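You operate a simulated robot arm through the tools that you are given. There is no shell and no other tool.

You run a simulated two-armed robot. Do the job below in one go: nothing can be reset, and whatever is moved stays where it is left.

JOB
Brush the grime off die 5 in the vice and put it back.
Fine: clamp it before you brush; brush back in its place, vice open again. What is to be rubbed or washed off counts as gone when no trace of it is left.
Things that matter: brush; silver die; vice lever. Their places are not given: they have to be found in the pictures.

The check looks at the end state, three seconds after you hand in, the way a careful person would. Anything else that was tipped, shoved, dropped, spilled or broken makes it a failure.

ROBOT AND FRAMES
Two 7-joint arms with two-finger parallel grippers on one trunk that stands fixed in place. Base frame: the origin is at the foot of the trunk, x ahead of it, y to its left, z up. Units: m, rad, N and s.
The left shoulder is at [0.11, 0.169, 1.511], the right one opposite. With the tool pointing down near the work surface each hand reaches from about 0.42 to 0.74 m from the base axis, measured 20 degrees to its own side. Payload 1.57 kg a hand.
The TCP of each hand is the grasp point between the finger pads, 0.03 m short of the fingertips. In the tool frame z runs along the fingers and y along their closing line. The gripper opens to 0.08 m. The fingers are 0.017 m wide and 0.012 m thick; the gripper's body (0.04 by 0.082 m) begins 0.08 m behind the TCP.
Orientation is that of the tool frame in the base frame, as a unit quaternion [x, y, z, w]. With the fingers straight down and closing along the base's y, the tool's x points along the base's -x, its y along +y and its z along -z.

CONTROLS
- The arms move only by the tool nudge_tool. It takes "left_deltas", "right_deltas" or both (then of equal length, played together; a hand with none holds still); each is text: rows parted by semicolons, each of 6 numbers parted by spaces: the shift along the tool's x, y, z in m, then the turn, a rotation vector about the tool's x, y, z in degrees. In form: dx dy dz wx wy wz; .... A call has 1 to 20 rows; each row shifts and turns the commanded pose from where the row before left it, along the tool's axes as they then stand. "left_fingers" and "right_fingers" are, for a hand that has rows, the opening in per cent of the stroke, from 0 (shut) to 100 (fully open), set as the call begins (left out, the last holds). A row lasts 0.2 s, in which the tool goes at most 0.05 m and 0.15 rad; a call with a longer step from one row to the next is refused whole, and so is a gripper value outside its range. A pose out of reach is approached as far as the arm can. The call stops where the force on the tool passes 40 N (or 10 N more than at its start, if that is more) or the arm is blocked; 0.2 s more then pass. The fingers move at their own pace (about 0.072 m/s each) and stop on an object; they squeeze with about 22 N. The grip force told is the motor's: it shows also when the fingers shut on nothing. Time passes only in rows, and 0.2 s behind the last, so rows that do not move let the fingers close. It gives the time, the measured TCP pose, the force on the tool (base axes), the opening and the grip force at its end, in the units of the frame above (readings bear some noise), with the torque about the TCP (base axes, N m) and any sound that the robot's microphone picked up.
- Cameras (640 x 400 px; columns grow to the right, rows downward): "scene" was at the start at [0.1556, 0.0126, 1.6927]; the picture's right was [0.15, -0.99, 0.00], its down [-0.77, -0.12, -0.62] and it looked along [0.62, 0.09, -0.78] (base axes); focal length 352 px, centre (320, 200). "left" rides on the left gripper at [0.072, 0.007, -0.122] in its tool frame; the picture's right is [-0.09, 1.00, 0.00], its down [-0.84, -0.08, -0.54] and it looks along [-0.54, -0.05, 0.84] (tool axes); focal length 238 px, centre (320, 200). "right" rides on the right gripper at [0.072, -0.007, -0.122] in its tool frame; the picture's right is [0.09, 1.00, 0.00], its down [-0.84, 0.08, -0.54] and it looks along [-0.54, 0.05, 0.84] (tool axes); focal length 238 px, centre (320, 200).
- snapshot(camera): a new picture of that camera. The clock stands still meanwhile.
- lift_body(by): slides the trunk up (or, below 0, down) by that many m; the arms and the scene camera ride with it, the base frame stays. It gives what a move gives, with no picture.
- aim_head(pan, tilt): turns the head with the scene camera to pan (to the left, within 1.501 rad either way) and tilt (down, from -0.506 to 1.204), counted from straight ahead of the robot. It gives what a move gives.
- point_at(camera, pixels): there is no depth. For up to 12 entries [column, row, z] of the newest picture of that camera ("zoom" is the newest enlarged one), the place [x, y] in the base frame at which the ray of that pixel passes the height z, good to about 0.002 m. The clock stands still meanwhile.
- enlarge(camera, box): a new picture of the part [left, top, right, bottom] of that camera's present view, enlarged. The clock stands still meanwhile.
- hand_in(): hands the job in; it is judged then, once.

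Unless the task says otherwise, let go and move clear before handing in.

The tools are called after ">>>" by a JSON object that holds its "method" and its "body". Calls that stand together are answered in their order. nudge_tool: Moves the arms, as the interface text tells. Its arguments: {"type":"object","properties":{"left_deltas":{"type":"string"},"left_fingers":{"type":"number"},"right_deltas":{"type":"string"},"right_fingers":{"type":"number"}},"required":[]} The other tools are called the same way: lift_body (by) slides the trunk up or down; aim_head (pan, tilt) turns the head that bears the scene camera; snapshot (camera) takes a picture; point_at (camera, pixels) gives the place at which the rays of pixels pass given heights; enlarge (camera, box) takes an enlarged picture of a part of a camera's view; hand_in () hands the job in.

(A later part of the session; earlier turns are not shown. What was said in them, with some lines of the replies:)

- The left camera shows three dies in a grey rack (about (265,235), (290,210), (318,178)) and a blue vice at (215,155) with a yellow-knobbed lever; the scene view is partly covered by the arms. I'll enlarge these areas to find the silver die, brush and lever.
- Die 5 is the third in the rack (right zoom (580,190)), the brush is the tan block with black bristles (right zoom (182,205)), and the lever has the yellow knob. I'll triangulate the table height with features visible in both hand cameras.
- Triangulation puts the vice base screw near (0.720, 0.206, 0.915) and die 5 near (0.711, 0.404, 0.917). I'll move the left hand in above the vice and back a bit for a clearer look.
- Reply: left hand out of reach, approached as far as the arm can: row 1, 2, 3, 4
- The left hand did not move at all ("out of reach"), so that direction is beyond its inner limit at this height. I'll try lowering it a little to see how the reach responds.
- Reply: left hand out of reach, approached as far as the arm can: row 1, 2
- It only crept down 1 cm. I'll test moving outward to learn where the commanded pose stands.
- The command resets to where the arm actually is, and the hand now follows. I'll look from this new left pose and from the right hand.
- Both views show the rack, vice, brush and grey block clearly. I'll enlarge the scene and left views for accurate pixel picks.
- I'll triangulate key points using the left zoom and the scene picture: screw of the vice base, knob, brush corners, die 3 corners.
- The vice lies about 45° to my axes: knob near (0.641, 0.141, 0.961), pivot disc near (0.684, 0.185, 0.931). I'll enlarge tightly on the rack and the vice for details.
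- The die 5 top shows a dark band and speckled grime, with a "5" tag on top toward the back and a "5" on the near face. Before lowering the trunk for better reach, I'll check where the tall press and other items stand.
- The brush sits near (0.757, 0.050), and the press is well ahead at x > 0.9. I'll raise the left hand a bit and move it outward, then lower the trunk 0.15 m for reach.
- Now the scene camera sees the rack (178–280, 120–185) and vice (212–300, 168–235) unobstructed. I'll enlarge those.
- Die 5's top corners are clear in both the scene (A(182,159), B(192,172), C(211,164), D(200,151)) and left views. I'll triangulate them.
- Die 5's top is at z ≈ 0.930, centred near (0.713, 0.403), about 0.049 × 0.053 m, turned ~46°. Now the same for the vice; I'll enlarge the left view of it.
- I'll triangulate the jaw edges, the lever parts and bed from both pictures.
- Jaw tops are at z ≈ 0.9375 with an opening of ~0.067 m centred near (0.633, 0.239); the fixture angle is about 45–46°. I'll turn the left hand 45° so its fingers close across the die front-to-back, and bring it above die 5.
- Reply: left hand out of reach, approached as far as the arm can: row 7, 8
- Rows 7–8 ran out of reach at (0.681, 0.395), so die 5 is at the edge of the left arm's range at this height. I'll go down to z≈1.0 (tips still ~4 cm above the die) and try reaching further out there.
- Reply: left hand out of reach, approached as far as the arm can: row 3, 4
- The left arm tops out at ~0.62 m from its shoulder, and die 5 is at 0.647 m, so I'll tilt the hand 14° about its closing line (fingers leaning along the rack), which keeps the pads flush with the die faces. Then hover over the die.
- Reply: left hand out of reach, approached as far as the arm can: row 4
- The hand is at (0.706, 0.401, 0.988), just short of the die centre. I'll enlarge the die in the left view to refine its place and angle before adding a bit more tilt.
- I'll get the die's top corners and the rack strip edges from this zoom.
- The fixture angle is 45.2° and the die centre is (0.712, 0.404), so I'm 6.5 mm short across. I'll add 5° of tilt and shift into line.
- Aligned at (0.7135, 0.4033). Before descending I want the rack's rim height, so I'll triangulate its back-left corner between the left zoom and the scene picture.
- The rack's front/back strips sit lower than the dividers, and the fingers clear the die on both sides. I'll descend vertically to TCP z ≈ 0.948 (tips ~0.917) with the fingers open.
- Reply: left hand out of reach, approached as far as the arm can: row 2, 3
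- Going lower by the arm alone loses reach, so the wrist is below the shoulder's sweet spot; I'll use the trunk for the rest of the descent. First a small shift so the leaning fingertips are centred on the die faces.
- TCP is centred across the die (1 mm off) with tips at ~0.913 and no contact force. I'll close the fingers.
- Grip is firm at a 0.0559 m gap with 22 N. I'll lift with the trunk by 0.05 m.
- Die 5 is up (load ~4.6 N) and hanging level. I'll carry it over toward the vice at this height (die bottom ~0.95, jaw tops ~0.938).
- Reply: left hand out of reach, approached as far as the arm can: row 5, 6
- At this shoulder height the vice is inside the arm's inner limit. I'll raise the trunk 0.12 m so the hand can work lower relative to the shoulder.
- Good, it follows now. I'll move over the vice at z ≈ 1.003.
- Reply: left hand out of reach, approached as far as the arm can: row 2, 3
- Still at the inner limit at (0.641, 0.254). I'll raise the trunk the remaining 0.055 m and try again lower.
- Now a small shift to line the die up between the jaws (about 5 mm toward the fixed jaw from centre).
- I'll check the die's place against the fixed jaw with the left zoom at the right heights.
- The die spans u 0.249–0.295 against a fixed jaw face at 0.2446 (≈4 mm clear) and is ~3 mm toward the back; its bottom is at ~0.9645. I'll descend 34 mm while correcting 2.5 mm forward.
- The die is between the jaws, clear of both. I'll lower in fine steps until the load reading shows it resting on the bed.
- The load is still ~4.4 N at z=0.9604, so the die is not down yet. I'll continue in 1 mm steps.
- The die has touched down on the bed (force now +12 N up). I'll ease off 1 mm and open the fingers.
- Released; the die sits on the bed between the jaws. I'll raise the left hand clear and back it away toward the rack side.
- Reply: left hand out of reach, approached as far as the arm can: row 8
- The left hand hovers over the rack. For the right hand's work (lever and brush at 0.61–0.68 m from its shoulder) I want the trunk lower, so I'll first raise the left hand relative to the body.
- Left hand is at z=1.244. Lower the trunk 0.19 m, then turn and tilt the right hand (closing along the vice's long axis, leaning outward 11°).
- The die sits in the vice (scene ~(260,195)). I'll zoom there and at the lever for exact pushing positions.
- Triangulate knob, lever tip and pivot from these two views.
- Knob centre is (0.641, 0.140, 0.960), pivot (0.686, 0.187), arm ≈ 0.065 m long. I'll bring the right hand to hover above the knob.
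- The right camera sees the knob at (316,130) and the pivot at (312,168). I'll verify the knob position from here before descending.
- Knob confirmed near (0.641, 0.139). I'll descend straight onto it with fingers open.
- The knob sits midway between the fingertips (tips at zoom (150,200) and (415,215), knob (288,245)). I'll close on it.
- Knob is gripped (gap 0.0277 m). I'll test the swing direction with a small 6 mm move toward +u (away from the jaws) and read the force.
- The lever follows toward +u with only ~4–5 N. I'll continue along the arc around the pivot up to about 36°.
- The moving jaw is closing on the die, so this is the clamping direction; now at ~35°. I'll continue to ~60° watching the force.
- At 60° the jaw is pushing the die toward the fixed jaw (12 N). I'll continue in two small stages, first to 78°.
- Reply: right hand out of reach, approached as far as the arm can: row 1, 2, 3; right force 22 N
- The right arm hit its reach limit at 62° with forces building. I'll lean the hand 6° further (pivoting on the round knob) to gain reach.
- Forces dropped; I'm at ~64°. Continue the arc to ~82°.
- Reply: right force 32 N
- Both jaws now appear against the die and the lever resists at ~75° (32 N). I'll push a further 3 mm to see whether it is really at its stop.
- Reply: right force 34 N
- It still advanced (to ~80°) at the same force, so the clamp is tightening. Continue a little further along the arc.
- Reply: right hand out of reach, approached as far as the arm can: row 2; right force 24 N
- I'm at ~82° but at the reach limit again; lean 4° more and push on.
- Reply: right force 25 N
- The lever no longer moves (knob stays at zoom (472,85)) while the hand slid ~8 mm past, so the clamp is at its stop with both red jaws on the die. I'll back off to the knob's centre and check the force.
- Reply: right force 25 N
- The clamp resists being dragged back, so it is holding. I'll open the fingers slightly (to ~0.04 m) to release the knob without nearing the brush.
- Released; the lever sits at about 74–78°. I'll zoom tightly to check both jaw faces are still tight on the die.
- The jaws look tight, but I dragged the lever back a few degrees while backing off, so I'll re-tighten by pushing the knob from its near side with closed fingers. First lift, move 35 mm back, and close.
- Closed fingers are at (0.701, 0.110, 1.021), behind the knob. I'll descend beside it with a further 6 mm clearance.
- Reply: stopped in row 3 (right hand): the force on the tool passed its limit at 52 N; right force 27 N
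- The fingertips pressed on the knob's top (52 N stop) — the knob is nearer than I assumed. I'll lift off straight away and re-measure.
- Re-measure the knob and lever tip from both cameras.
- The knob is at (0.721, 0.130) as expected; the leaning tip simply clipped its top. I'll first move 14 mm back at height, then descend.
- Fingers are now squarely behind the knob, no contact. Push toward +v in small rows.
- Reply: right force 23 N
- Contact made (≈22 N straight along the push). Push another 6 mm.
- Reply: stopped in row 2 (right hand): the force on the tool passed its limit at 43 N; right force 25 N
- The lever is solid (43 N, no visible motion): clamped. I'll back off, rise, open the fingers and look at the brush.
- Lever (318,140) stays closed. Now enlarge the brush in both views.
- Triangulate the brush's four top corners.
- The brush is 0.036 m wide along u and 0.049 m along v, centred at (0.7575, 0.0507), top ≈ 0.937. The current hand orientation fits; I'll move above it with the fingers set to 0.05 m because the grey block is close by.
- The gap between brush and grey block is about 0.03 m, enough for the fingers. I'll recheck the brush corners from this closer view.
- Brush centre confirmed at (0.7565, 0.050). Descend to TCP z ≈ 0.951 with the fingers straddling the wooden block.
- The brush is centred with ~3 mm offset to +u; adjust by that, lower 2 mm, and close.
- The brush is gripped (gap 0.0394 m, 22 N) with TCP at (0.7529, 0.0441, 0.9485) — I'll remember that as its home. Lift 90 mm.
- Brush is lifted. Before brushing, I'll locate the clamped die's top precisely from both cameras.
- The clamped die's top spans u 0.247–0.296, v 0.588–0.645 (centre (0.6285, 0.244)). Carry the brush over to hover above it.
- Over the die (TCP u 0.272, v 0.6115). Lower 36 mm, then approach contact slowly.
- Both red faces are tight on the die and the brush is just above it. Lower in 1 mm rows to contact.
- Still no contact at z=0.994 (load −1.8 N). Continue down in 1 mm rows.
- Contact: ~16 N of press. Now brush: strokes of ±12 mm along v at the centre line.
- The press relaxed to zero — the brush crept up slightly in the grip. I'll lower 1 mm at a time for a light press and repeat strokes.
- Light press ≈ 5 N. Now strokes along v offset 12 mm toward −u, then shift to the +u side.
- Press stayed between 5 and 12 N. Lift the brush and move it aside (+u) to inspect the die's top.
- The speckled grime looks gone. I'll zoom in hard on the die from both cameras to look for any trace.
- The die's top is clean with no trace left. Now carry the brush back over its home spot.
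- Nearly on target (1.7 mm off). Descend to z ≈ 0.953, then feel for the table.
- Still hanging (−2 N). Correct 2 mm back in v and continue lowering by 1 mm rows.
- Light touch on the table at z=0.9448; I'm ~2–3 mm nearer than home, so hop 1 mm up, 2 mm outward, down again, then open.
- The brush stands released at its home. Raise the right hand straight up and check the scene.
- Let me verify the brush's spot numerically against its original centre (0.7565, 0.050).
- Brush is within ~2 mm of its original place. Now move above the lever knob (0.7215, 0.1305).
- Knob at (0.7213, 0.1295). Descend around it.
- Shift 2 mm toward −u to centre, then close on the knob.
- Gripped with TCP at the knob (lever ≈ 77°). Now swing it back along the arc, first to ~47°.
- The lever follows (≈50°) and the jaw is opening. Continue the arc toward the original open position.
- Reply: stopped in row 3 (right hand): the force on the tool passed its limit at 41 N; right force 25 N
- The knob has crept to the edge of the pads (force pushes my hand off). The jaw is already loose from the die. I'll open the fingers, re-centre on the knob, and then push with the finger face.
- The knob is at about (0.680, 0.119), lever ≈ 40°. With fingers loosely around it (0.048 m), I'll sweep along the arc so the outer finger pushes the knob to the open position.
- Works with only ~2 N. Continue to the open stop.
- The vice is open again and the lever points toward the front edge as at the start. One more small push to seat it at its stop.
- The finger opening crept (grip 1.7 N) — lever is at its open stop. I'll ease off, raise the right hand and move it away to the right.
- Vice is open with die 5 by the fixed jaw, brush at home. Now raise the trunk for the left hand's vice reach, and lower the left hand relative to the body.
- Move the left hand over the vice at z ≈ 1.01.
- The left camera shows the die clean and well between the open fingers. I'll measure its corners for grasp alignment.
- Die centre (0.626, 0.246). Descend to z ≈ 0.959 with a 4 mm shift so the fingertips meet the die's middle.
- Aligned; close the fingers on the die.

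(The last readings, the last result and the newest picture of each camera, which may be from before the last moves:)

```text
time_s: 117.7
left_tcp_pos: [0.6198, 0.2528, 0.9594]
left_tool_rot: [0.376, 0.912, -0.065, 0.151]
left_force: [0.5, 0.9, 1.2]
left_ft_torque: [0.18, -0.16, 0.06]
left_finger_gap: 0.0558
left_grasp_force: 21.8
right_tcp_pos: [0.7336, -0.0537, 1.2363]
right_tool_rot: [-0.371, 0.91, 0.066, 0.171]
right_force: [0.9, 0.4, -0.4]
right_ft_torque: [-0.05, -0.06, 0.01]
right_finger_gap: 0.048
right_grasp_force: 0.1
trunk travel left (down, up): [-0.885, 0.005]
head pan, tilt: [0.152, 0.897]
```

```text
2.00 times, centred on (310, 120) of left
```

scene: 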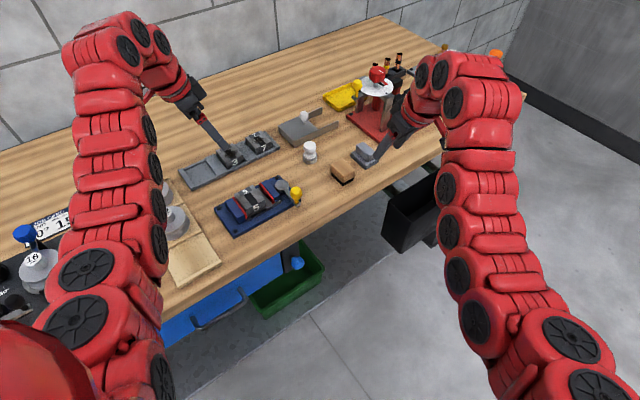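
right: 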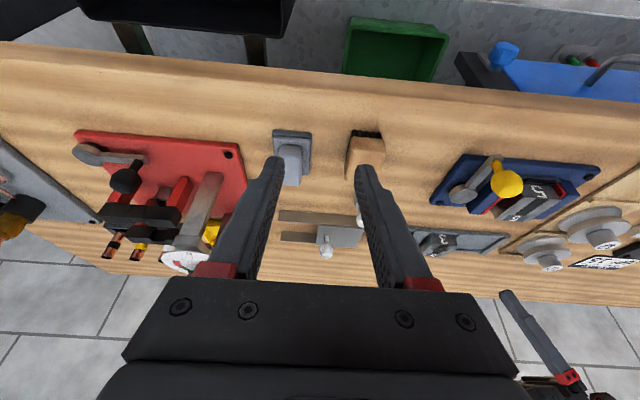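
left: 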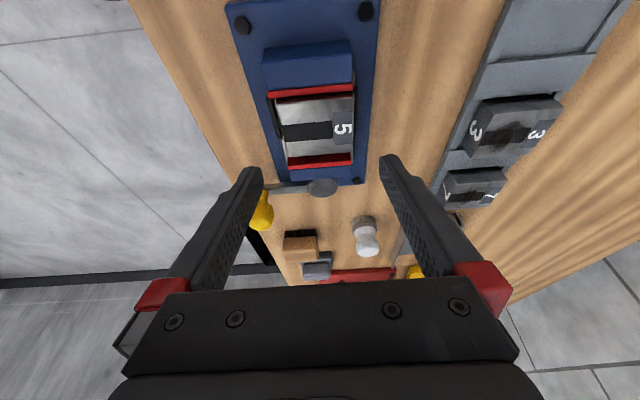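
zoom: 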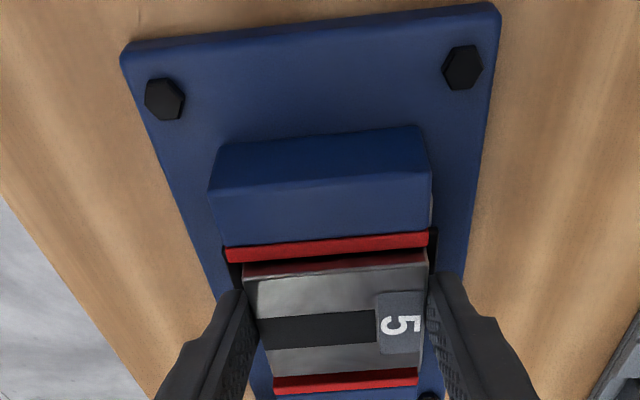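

Firm grip (0.0558 m). Lift straight up about 45 mm, easing 3 mm away from the fixed jaw first.

>>> {"method": "nudge_tool", "body": {"left_deltas": "-0.0018 0 -0.0005 0 0 0; -0.003 0 -0.0037 0 0 0; -0.0037 0 -0.0106 0 0 0; -0.0037 0 -0.0106 0 0 0; -0.0037 0 -0.0106 0 0 0; -0.0037 0 -0.0106 0 0 0; 0 0 0 0 0 0"}}

>>> {"method": "enlarge", "body": {"camera": "scene", "box": [200, 160, 328, 260]}}

>>> {"method": "enlarge", "body": {"camera": "left", "box": [180, 20, 440, 220]}}

```text
time_s: 119.3
left_tcp_pos: [0.6219, 0.2518, 1.0089]
left_tool_rot: [0.377, 0.911, -0.065, 0.151]
left_force: [-0.2, 0.1, -3.9]
left_ft_torque: [0.02, 0.04, -0.03]
left_finger_gap: 0.0558
left_grasp_force: 22.3
right_tcp_pos: [0.7333, -0.054, 1.2366]
right_tool_rot: [-0.371, 0.91, 0.064, 0.173]
right_force: [0.8, 0.4, -0.1]
right_ft_torque: [0.02, 0.01, 0.02]
right_finger_gap: 0.0481
right_grasp_force: 0.0
trunk travel left (down, up): [-0.885, 0.005]
head pan, tilt: [0.152, 0.897]
```

```text
4.00 times, centred on (264, 210) of scene
```

zoom: 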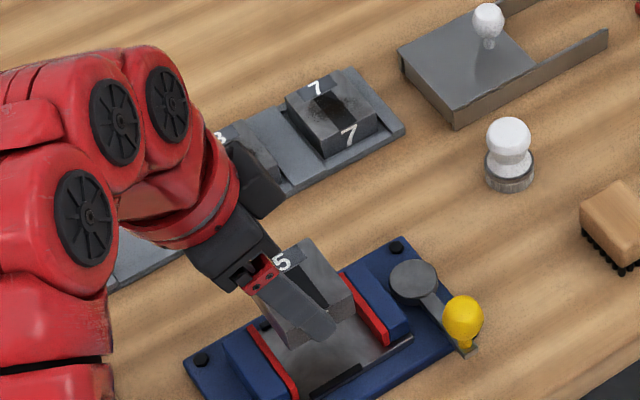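

```text
2.00 times, centred on (310, 120) of left
```

zoom: 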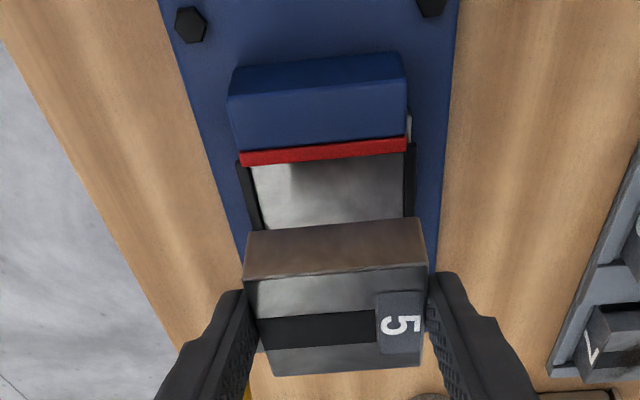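

The die is held exactly as before (same pixel positions in the hand view), so its rack home corresponds to TCP (0.7078, 0.4113). I'll carry it up and back over the rack, at the current trunk height.

>>> {"method": "nudge_tool", "body": {"left_deltas": "-0.0033 0.02 -0.0095 0 0 0; -0.0033 0.02 -0.0095 0 0 0; -0.0033 0.02 -0.0095 0 0 0; -0.0004 0.0162 -0.024 0 0 0; -0.0004 0.0162 -0.024 0 0 0; -0.0004 0.0162 -0.024 0 0 0; -0.0004 0.0162 -0.024 0 0 0; -0.0004 0.0162 -0.024 0 0 0; -0.0004 0.0162 -0.024 0 0 0; -0.0004 0.0163 -0.024 0 0 0; 0 0 0 0 0 0; 0 0 0 0 0 0"}}

>>> {"method": "snapshot", "body": {"camera": "scene"}}

```text
time_s: 121.9
left_tcp_pos: [0.7054, 0.4114, 1.1978]
left_tool_rot: [0.377, 0.912, -0.064, 0.151]
left_force: [0.8, -0.8, -4.1]
left_ft_torque: [-0.01, 0.03, 0.01]
left_finger_gap: 0.0559
left_grasp_force: 21.8
left hand out of reach, approached as far as the arm can: row 10
right_tcp_pos: [0.7337, -0.0533, 1.2371]
right_tool_rot: [-0.371, 0.91, 0.065, 0.171]
right_force: [0.4, -1.1, 0.6]
right_ft_torque: [0.0, 0.01, 0.0]
right_finger_gap: 0.0479
right_grasp_force: 0.0
trunk travel left (down, up): [-0.885, 0.005]
head pan, tilt: [0.152, 0.897]
```

```text
taken
```

scene: 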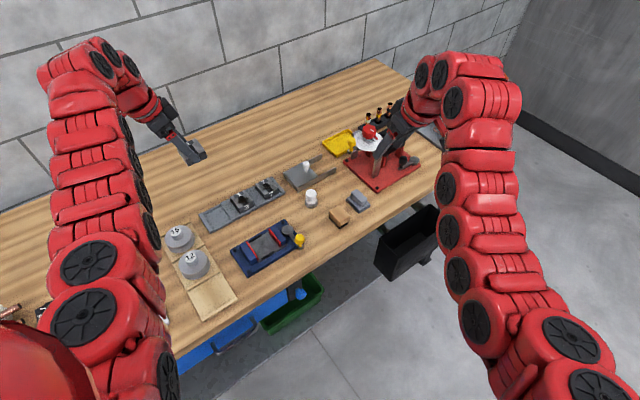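

Over the rack with the die. I'll raise the right hand 5 cm for margin, then lower the trunk 0.205 m.

>>> {"method": "nudge_tool", "body": {"right_deltas": "-0.0092 0 -0.0233 0 0 0; -0.0092 0 -0.0233 0 0 0; 0 0 0 0 0 0"}}

>>> {"method": "lift_body", "body": {"by": -0.205}}

>>> {"method": "enlarge", "body": {"camera": "scene", "box": [150, 110, 278, 200]}}

>>> {"method": "snapshot", "body": {"camera": "left"}}

```text
time_s: 122.7
left_tcp_pos: [0.7038, 0.4102, 1.1979]
left_tool_rot: [0.377, 0.912, -0.065, 0.151]
left_force: [0.1, 1.2, -5.4]
left_ft_torque: [0.02, 0.07, 0.04]
left_finger_gap: 0.0557
left_grasp_force: 22.1
right_tcp_pos: [0.7353, -0.0527, 1.2881]
right_tool_rot: [-0.371, 0.91, 0.065, 0.173]
right_force: [0.3, -0.2, -0.1]
right_ft_torque: [-0.02, -0.01, 0.04]
right_finger_gap: 0.048
right_grasp_force: 0.0
trunk travel left (down, up): [-0.885, 0.005]
head pan, tilt: [0.152, 0.897]
```

```text
time_s: 124.9
left_tcp_pos: [0.7038, 0.4107, 0.9927]
left_tool_rot: [0.377, 0.911, -0.066, 0.151]
left_force: [-0.2, 0.8, -3.8]
left_ft_torque: [0.06, 0.05, -0.02]
left_finger_gap: 0.0561
left_grasp_force: 22.5
right_tcp_pos: [0.7338, -0.0522, 1.0822]
right_tool_rot: [-0.371, 0.91, 0.064, 0.172]
right_force: [0.7, 0.4, 0.1]
right_ft_torque: [-0.02, 0.04, -0.01]
right_finger_gap: 0.0482
right_grasp_force: 0.1
trunk travel left (down, up): [-0.68, 0.21]
head pan, tilt: [0.152, 0.897]
```

```text
4.44 times, centred on (214, 155) of scene
```

zoom: 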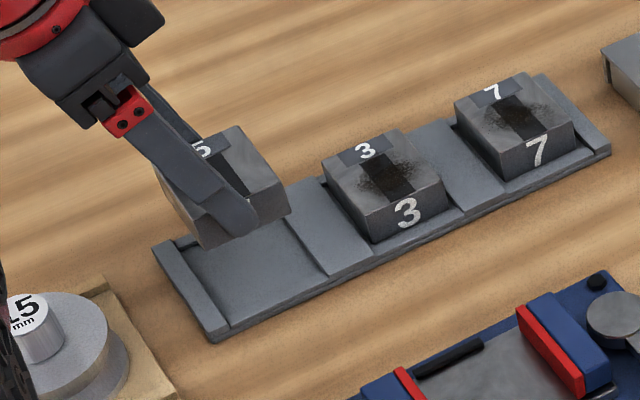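

```text
taken
```

left: 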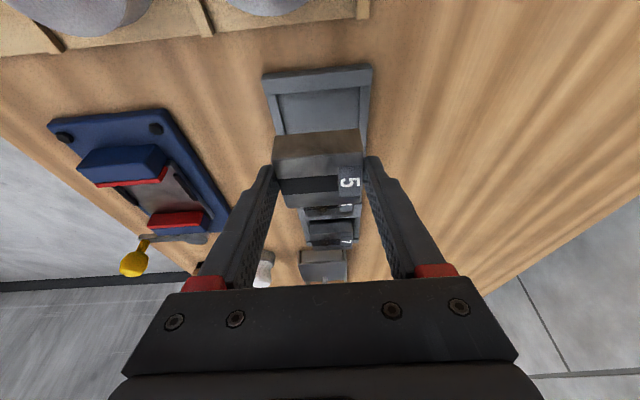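

The die hangs above its pocket. Shift by (2.4, 3.3) mm to the recorded home line and check alignment with the pocket.

>>> {"method": "nudge_tool", "body": {"left_deltas": "-0.0023 0.0033 0.0008 0 0 0; 0 0 0 0 0 0; 0 0 0 0 0 0"}}

>>> {"method": "enlarge", "body": {"camera": "left", "box": [220, 50, 420, 220]}}

>>> {"method": "enlarge", "body": {"camera": "scene", "box": [166, 120, 246, 190]}}

```text
time_s: 125.7
left_tcp_pos: [0.7083, 0.4109, 0.9909]
left_tool_rot: [0.377, 0.912, -0.065, 0.15]
left_force: [-0.6, -0.4, -4.1]
left_ft_torque: [0.01, 0.05, 0.02]
left_finger_gap: 0.0558
left_grasp_force: 22.1
right_tcp_pos: [0.734, -0.0517, 1.0814]
right_tool_rot: [-0.371, 0.91, 0.065, 0.173]
right_force: [0.6, 0.0, -0.2]
right_ft_torque: [0.04, -0.02, 0.03]
right_finger_gap: 0.0479
right_grasp_force: 0.0
trunk travel left (down, up): [-0.68, 0.21]
head pan, tilt: [0.152, 0.897]
```

```text
2.35 times, centred on (320, 135) of left
```

zoom: 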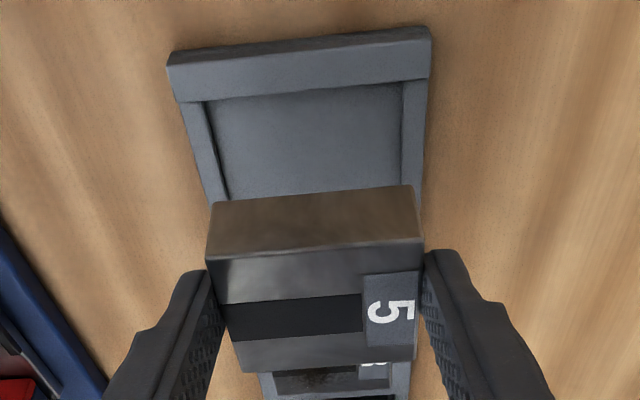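

```text
5.71 times, centred on (206, 155) of scene
```

zoom: 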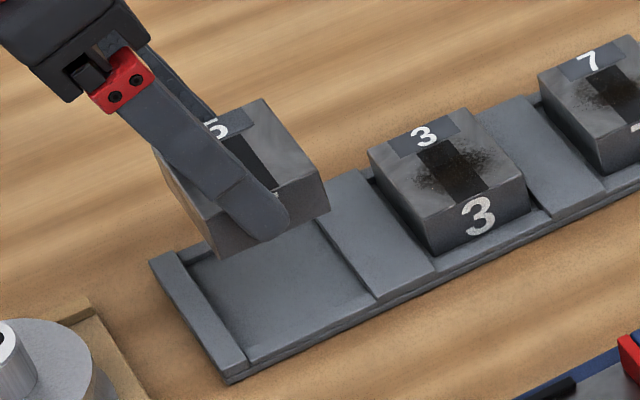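

Measure the die's corners and the pocket's near (−u) corners from this view.

>>> {"method": "point_at", "body": {"camera": "zoom", "pixels": [[90, 200, 0.93]]}}

>>> {"method": "enlarge", "body": {"camera": "left", "box": [220, 50, 420, 220]}}

>>> {"method": "point_at", "body": {"camera": "zoom", "pixels": [[208, 262, 0.9765], [424, 238, 0.9765], [416, 360, 0.9765], [243, 372, 0.9765], [206, 103, 0.9075], [403, 83, 0.9075], [229, 200, 0.9075], [402, 185, 0.9075], [205, 103, 0.915], [403, 83, 0.915]]}}

```text
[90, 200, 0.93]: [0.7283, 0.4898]
```

```text
2.35 times, centred on (320, 135) of left
```

zoom: 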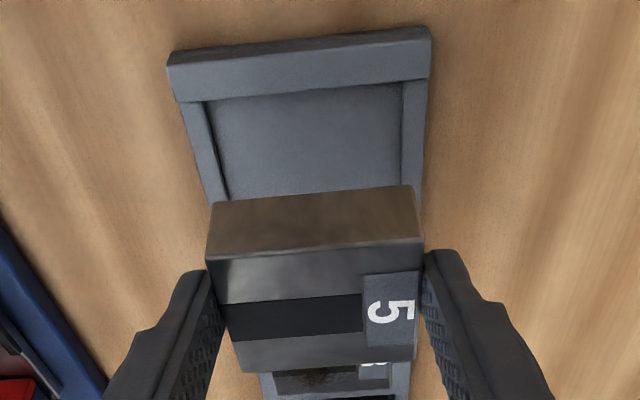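

```text
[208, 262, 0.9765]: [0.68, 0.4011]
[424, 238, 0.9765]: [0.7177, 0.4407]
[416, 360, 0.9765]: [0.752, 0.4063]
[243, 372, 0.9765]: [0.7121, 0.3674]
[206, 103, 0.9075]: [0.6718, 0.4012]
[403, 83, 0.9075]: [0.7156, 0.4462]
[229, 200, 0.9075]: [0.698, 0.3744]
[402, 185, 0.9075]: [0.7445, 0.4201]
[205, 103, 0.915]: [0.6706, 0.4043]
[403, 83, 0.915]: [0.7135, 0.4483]
```

>>> {"method": "enlarge", "body": {"camera": "scene", "box": [166, 120, 246, 190]}}

>>> {"method": "point_at", "body": {"camera": "zoom", "pixels": [[315, 220, 0.912], [378, 302, 0.912], [190, 255, 0.912], [248, 358, 0.912], [378, 304, 0.9075], [190, 258, 0.9075], [248, 362, 0.9075], [150, 265, 0.916], [230, 372, 0.916]]}}

```text
5.71 times, centred on (206, 155) of scene
```

zoom: 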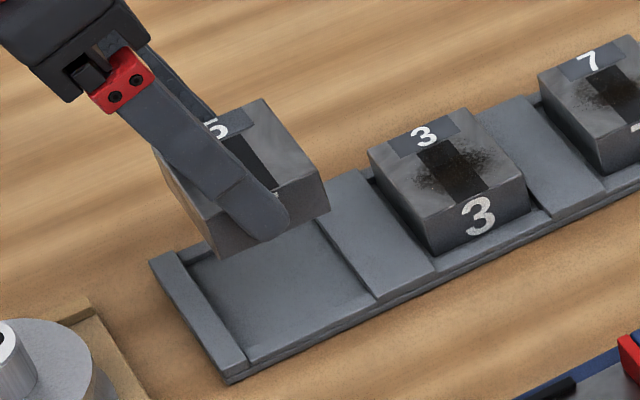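

```text
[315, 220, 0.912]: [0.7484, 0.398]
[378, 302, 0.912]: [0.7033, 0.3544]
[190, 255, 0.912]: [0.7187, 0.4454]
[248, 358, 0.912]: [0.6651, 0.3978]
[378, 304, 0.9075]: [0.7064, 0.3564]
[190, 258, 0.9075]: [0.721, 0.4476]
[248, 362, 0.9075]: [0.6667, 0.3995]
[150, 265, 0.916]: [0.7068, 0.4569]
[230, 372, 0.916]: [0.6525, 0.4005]
```

Pocket spans u 0.191–0.247, v 0.758–0.822; the die (0.049 × 0.056) is centred to about 1 mm. I'll trim 1 mm and lower with the trunk by 40 mm.

>>> {"method": "nudge_tool", "body": {"left_deltas": "0.0009 -0.001 -0.0003 0 0 0; 0 0 0 0 0 0"}}

>>> {"method": "lift_body", "body": {"by": -0.04}}

>>> {"method": "enlarge", "body": {"camera": "left", "box": [220, 50, 420, 220]}}

>>> {"method": "enlarge", "body": {"camera": "scene", "box": [166, 115, 246, 185]}}

```text
time_s: 126.3
left_tcp_pos: [0.7084, 0.4122, 0.9911]
left_tool_rot: [0.377, 0.911, -0.065, 0.151]
left_force: [0.2, 0.1, -5.0]
left_ft_torque: [0.03, 0.02, 0.01]
left_finger_gap: 0.0557
left_grasp_force: 22.3
right_tcp_pos: [0.7335, -0.0521, 1.0819]
right_tool_rot: [-0.371, 0.91, 0.065, 0.173]
right_force: [0.0, -0.2, 0.1]
right_ft_torque: [-0.02, 0.02, 0.0]
right_finger_gap: 0.048
right_grasp_force: 0.0
trunk travel left (down, up): [-0.68, 0.21]
head pan, tilt: [0.152, 0.897]
```

```text
time_s: 127.2
left_tcp_pos: [0.7077, 0.4112, 0.9518]
left_tool_rot: [0.377, 0.911, -0.066, 0.151]
left_force: [-0.8, -0.2, -4.7]
left_ft_torque: [0.03, 0.01, 0.0]
left_finger_gap: 0.0557
left_grasp_force: 22.1
right_tcp_pos: [0.7348, -0.0521, 1.0432]
right_tool_rot: [-0.372, 0.91, 0.065, 0.173]
right_force: [0.9, -1.4, 0.6]
right_ft_torque: [-0.03, -0.05, -0.02]
right_finger_gap: 0.0479
right_grasp_force: 0.0
trunk travel left (down, up): [-0.64, 0.25]
head pan, tilt: [0.152, 0.897]
```

```text
2.35 times, centred on (320, 135) of left
```

zoom: 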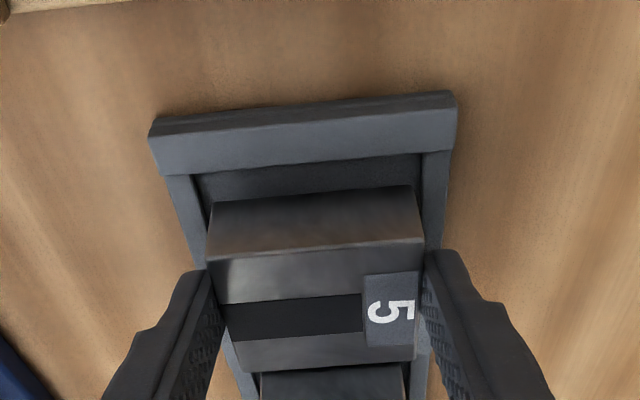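

```text
5.71 times, centred on (206, 150) of scene
```

zoom: 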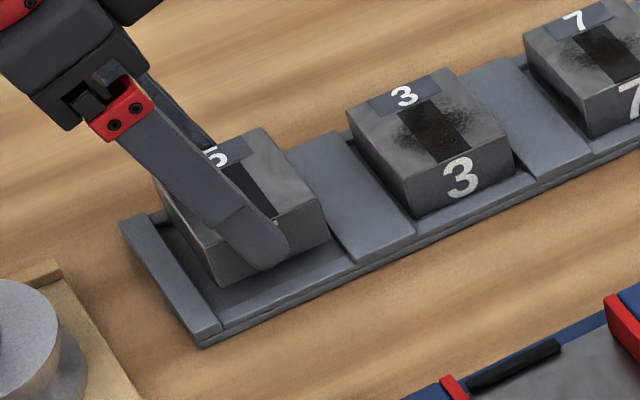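

TCP matches the recorded home (0.7077, 0.4112) and the die is entering its pocket. Lower 6 mm more, then check load.

>>> {"method": "lift_body", "body": {"by": -0.006}}

```text
time_s: 127.7
left_tcp_pos: [0.7085, 0.4114, 0.9463]
left_tool_rot: [0.377, 0.911, -0.065, 0.152]
left_force: [0.1, 0.7, -4.5]
left_ft_torque: [0.05, 0.02, -0.01]
left_finger_gap: 0.0558
left_grasp_force: 22.1
right_tcp_pos: [0.7337, -0.0523, 1.0359]
right_tool_rot: [-0.371, 0.91, 0.065, 0.173]
right_force: [-0.1, -0.6, -1.4]
right_ft_torque: [0.04, 0.02, 0.0]
right_finger_gap: 0.0481
right_grasp_force: 0.1
trunk travel left (down, up): [-0.634, 0.256]
head pan, tilt: [0.152, 0.897]
```

>>> {"method": "lift_body", "body": {"by": -0.0015}}

```text
time_s: 128.2
left_tcp_pos: [0.7087, 0.4115, 0.9441]
left_tool_rot: [0.377, 0.911, -0.066, 0.151]
left_force: [0.2, 0.3, -4.7]
left_ft_torque: [0.03, 0.04, -0.03]
left_finger_gap: 0.0557
left_grasp_force: 22.4
right_tcp_pos: [0.7339, -0.0518, 1.0348]
right_tool_rot: [-0.372, 0.91, 0.064, 0.172]
right_force: [-0.5, -0.7, -0.5]
right_ft_torque: [0.01, 0.01, 0.04]
right_finger_gap: 0.048
right_grasp_force: 0.0
trunk travel left (down, up): [-0.633, 0.257]
head pan, tilt: [0.152, 0.897]
```

Still carrying 4.7 N at z=0.944; another millimetre down.

>>> {"method": "lift_body", "body": {"by": -0.0012}}

```text
time_s: 128.7
left_tcp_pos: [0.7075, 0.4116, 0.9425]
left_tool_rot: [0.376, 0.912, -0.065, 0.151]
left_force: [0.6, 0.9, -1.7]
left_ft_torque: [0.05, -0.06, -0.02]
left_finger_gap: 0.0555
left_grasp_force: 21.8
right_tcp_pos: [0.7341, -0.0517, 1.0338]
right_tool_rot: [-0.371, 0.91, 0.066, 0.173]
right_force: [-0.1, -0.4, 0.2]
right_ft_torque: [0.0, 0.0, 0.01]
right_finger_gap: 0.048
right_grasp_force: 0.0
trunk travel left (down, up): [-0.631, 0.259]
head pan, tilt: [0.152, 0.897]
```

Load fell to −1.7 N: the die is touching down. A last 0.8 mm and view.

>>> {"method": "lift_body", "body": {"by": -0.0008}}

>>> {"method": "enlarge", "body": {"camera": "left", "box": [220, 50, 420, 220]}}

>>> {"method": "enlarge", "body": {"camera": "scene", "box": [166, 115, 246, 185]}}

```text
time_s: 129.2
left_tcp_pos: [0.7088, 0.411, 0.9435]
left_tool_rot: [0.378, 0.911, -0.064, 0.151]
left_force: [1.2, 1.7, 2.6]
left_ft_torque: [0.25, -0.12, 0.0]
left_finger_gap: 0.0557
left_grasp_force: 21.7
right_tcp_pos: [0.732, -0.0517, 1.034]
right_tool_rot: [-0.371, 0.91, 0.065, 0.173]
right_force: [0.1, 0.3, -0.6]
right_ft_torque: [0.01, 0.0, 0.01]
right_finger_gap: 0.0484
right_grasp_force: 0.0
trunk travel left (down, up): [-0.631, 0.259]
head pan, tilt: [0.152, 0.897]
```

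```text
2.35 times, centred on (320, 135) of left
```

zoom: 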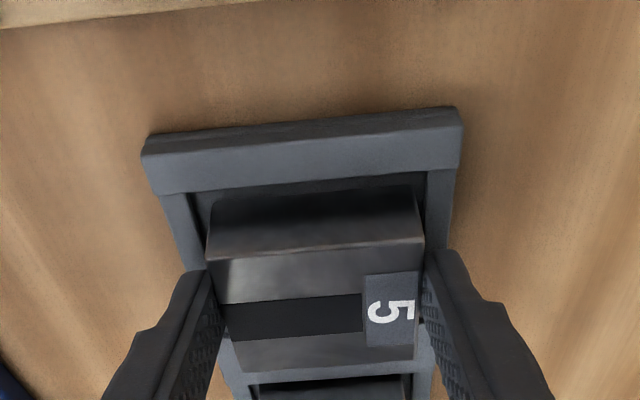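

```text
5.71 times, centred on (206, 150) of scene
```

zoom: 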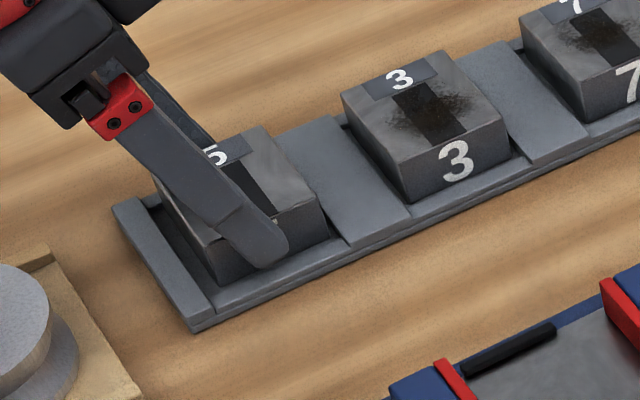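

The die is seated in its pocket (contact +2.6 N). Open the fingers.

>>> {"method": "nudge_tool", "body": {"left_deltas": "0 0 0 0 0 0; 0 0 0 0 0 0; 0 0 0 0 0 0", "left_fingers": 100}}

>>> {"method": "lift_body", "body": {"by": 0.05}}

>>> {"method": "enlarge", "body": {"camera": "left", "box": [220, 50, 420, 220]}}

>>> {"method": "enlarge", "body": {"camera": "scene", "box": [166, 115, 262, 195]}}

```text
time_s: 130.1
left_tcp_pos: [0.7077, 0.4106, 0.9436]
left_tool_rot: [0.378, 0.911, -0.066, 0.151]
left_force: [0.3, -0.3, -0.5]
left_ft_torque: [-0.02, 0.01, 0.03]
left_finger_gap: 0.0801
left_grasp_force: 0.1
right_tcp_pos: [0.7341, -0.0536, 1.032]
right_tool_rot: [-0.37, 0.91, 0.065, 0.174]
right_force: [-0.9, -1.0, 1.1]
right_ft_torque: [-0.01, 0.04, 0.0]
right_finger_gap: 0.048
right_grasp_force: 0.1
trunk travel left (down, up): [-0.631, 0.259]
head pan, tilt: [0.152, 0.897]
```

```text
time_s: 131.0
left_tcp_pos: [0.7083, 0.4117, 0.9924]
left_tool_rot: [0.377, 0.911, -0.066, 0.151]
left_force: [-0.5, 0.2, -0.8]
left_ft_torque: [-0.01, -0.05, -0.03]
left_finger_gap: 0.0802
left_grasp_force: 0.0
right_tcp_pos: [0.734, -0.0533, 1.0832]
right_tool_rot: [-0.371, 0.91, 0.065, 0.173]
right_force: [0.0, 0.7, 0.0]
right_ft_torque: [-0.04, -0.01, -0.02]
right_finger_gap: 0.0478
right_grasp_force: 0.1
trunk travel left (down, up): [-0.681, 0.209]
head pan, tilt: [0.152, 0.897]
```

```text
2.35 times, centred on (320, 135) of left
```

zoom: 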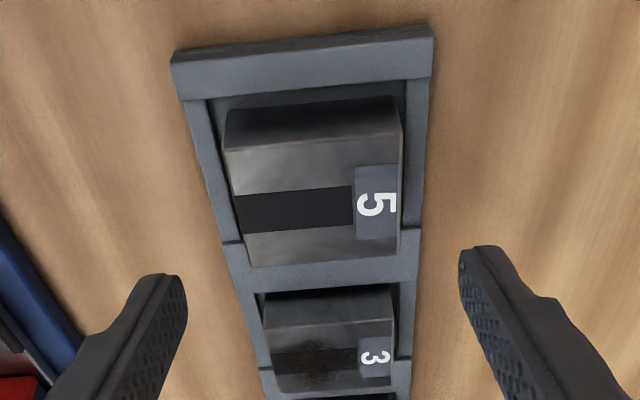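

```text
5.00 times, centred on (214, 155) of scene
```

zoom: 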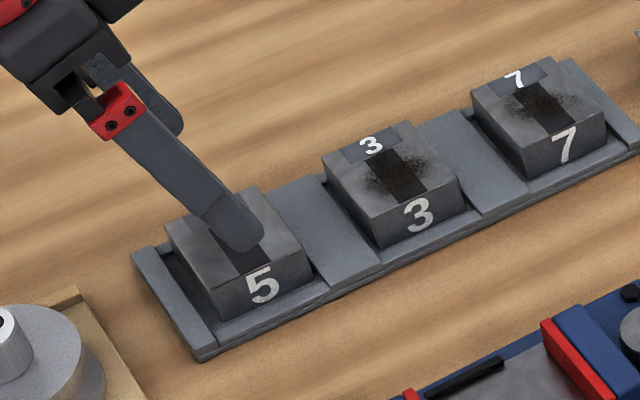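

Die 5 sits clean and square in its pocket. I'll raise the trunk to take both hands clear and inspect the whole bench.

>>> {"method": "lift_body", "body": {"by": 0.12}}

>>> {"method": "snapshot", "body": {"camera": "scene"}}

>>> {"method": "snapshot", "body": {"camera": "left"}}

>>> {"method": "snapshot", "body": {"camera": "right"}}

>>> {"method": "enlarge", "body": {"camera": "scene", "box": [180, 130, 380, 270]}}

```text
time_s: 132.5
left_tcp_pos: [0.7081, 0.4112, 1.1127]
left_tool_rot: [0.378, 0.911, -0.065, 0.151]
left_force: [0.7, 0.1, 0.9]
left_ft_torque: [0.04, 0.02, 0.03]
left_finger_gap: 0.0801
left_grasp_force: 0.1
right_tcp_pos: [0.7344, -0.0516, 1.2026]
right_tool_rot: [-0.371, 0.91, 0.066, 0.174]
right_force: [0.2, 0.4, -0.5]
right_ft_torque: [0.02, -0.01, 0.02]
right_finger_gap: 0.0477
right_grasp_force: 0.1
trunk travel left (down, up): [-0.801, 0.089]
head pan, tilt: [0.152, 0.897]
```

```text
taken
```

scene: 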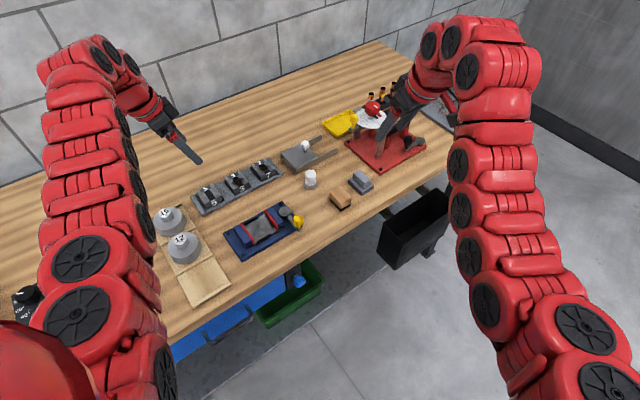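

```text
taken
```

left: 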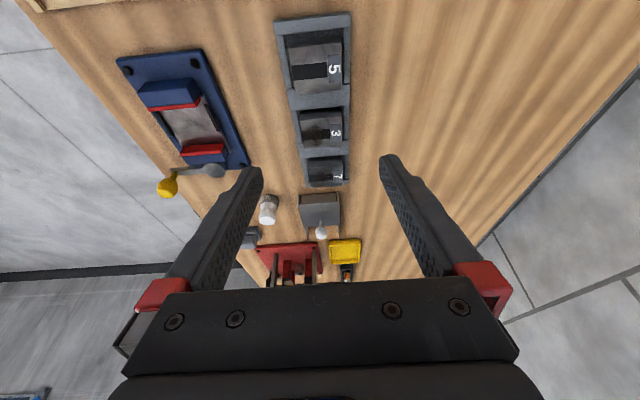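

```text
taken
```

right: 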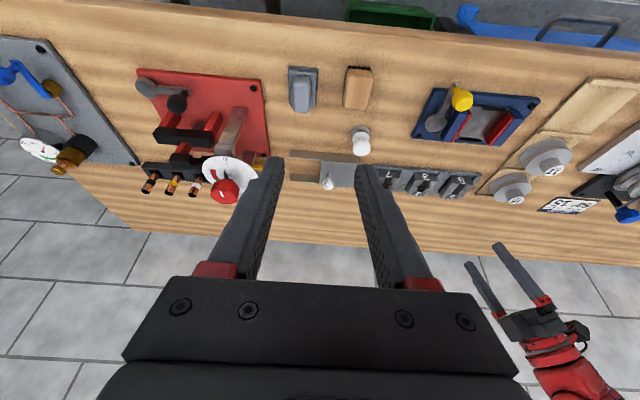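

```text
2.86 times, centred on (280, 200) of scene
```

zoom: 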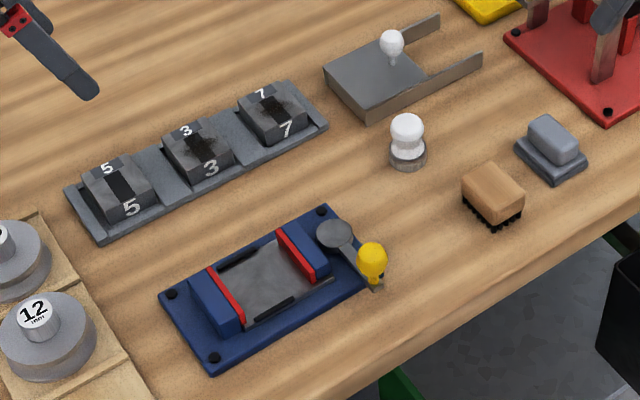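

Everything is in place: die 5 in its slot, vice open and empty, lever forward, brush at home. One last close look at die 5 and the vice.

>>> {"method": "enlarge", "body": {"camera": "scene", "box": [190, 165, 254, 220]}}

>>> {"method": "enlarge", "body": {"camera": "left", "box": [270, 10, 370, 110]}}

>>> {"method": "enlarge", "body": {"camera": "scene", "box": [220, 190, 316, 265]}}

```text
7.27 times, centred on (222, 192) of scene
```

zoom: 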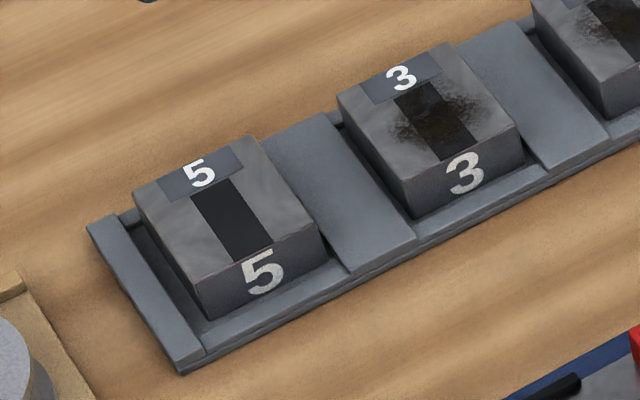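

```text
4.00 times, centred on (320, 60) of left
```

zoom: 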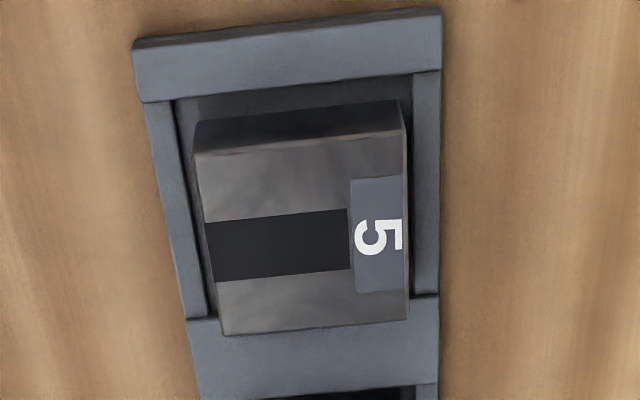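

```text
5.33 times, centred on (268, 228) of scene
```

zoom: 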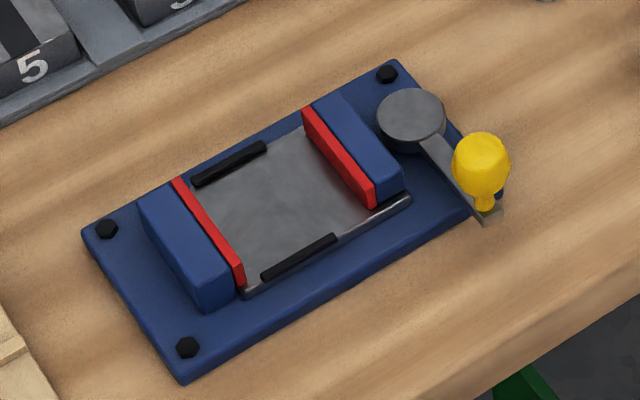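

The close-ups show die 5 clean (no dark speckles beside the band, unlike die 3) and square in its slot. The vice is open as at the start, the brush is back, and both hands are clear, so I'm handing in.

>>> {"method": "hand_in", "body": {}}

```text
The job is handed in.
```

I clamped die 5 in the vice, brushed it clean and put it back in its rack slot. I've handed the job in, but I haven't seen the check's verdict.

- **Die 5:** close-ups from two cameras after brushing show no trace of grime. It sits square in its slot, facing the same way as before.
- **Clamping:** the vice was closed on the die before any brushing, with both jaws tight. The lever would not move further under about 43 N.
- **Vice:** it is open and empty again, with the lever back at its open stop.
- **Brush:** it stands bristles-down about 2 mm from where it started.
- **Contact with the knob:** while I was tightening the clamp, the right fingertips pressed on top of the lever knob with about 52 N before the move stopped. The lever worked normally afterwards and I saw no damage.

In the final pictures nothing else on the bench looked moved or tipped, and both hands are clear.
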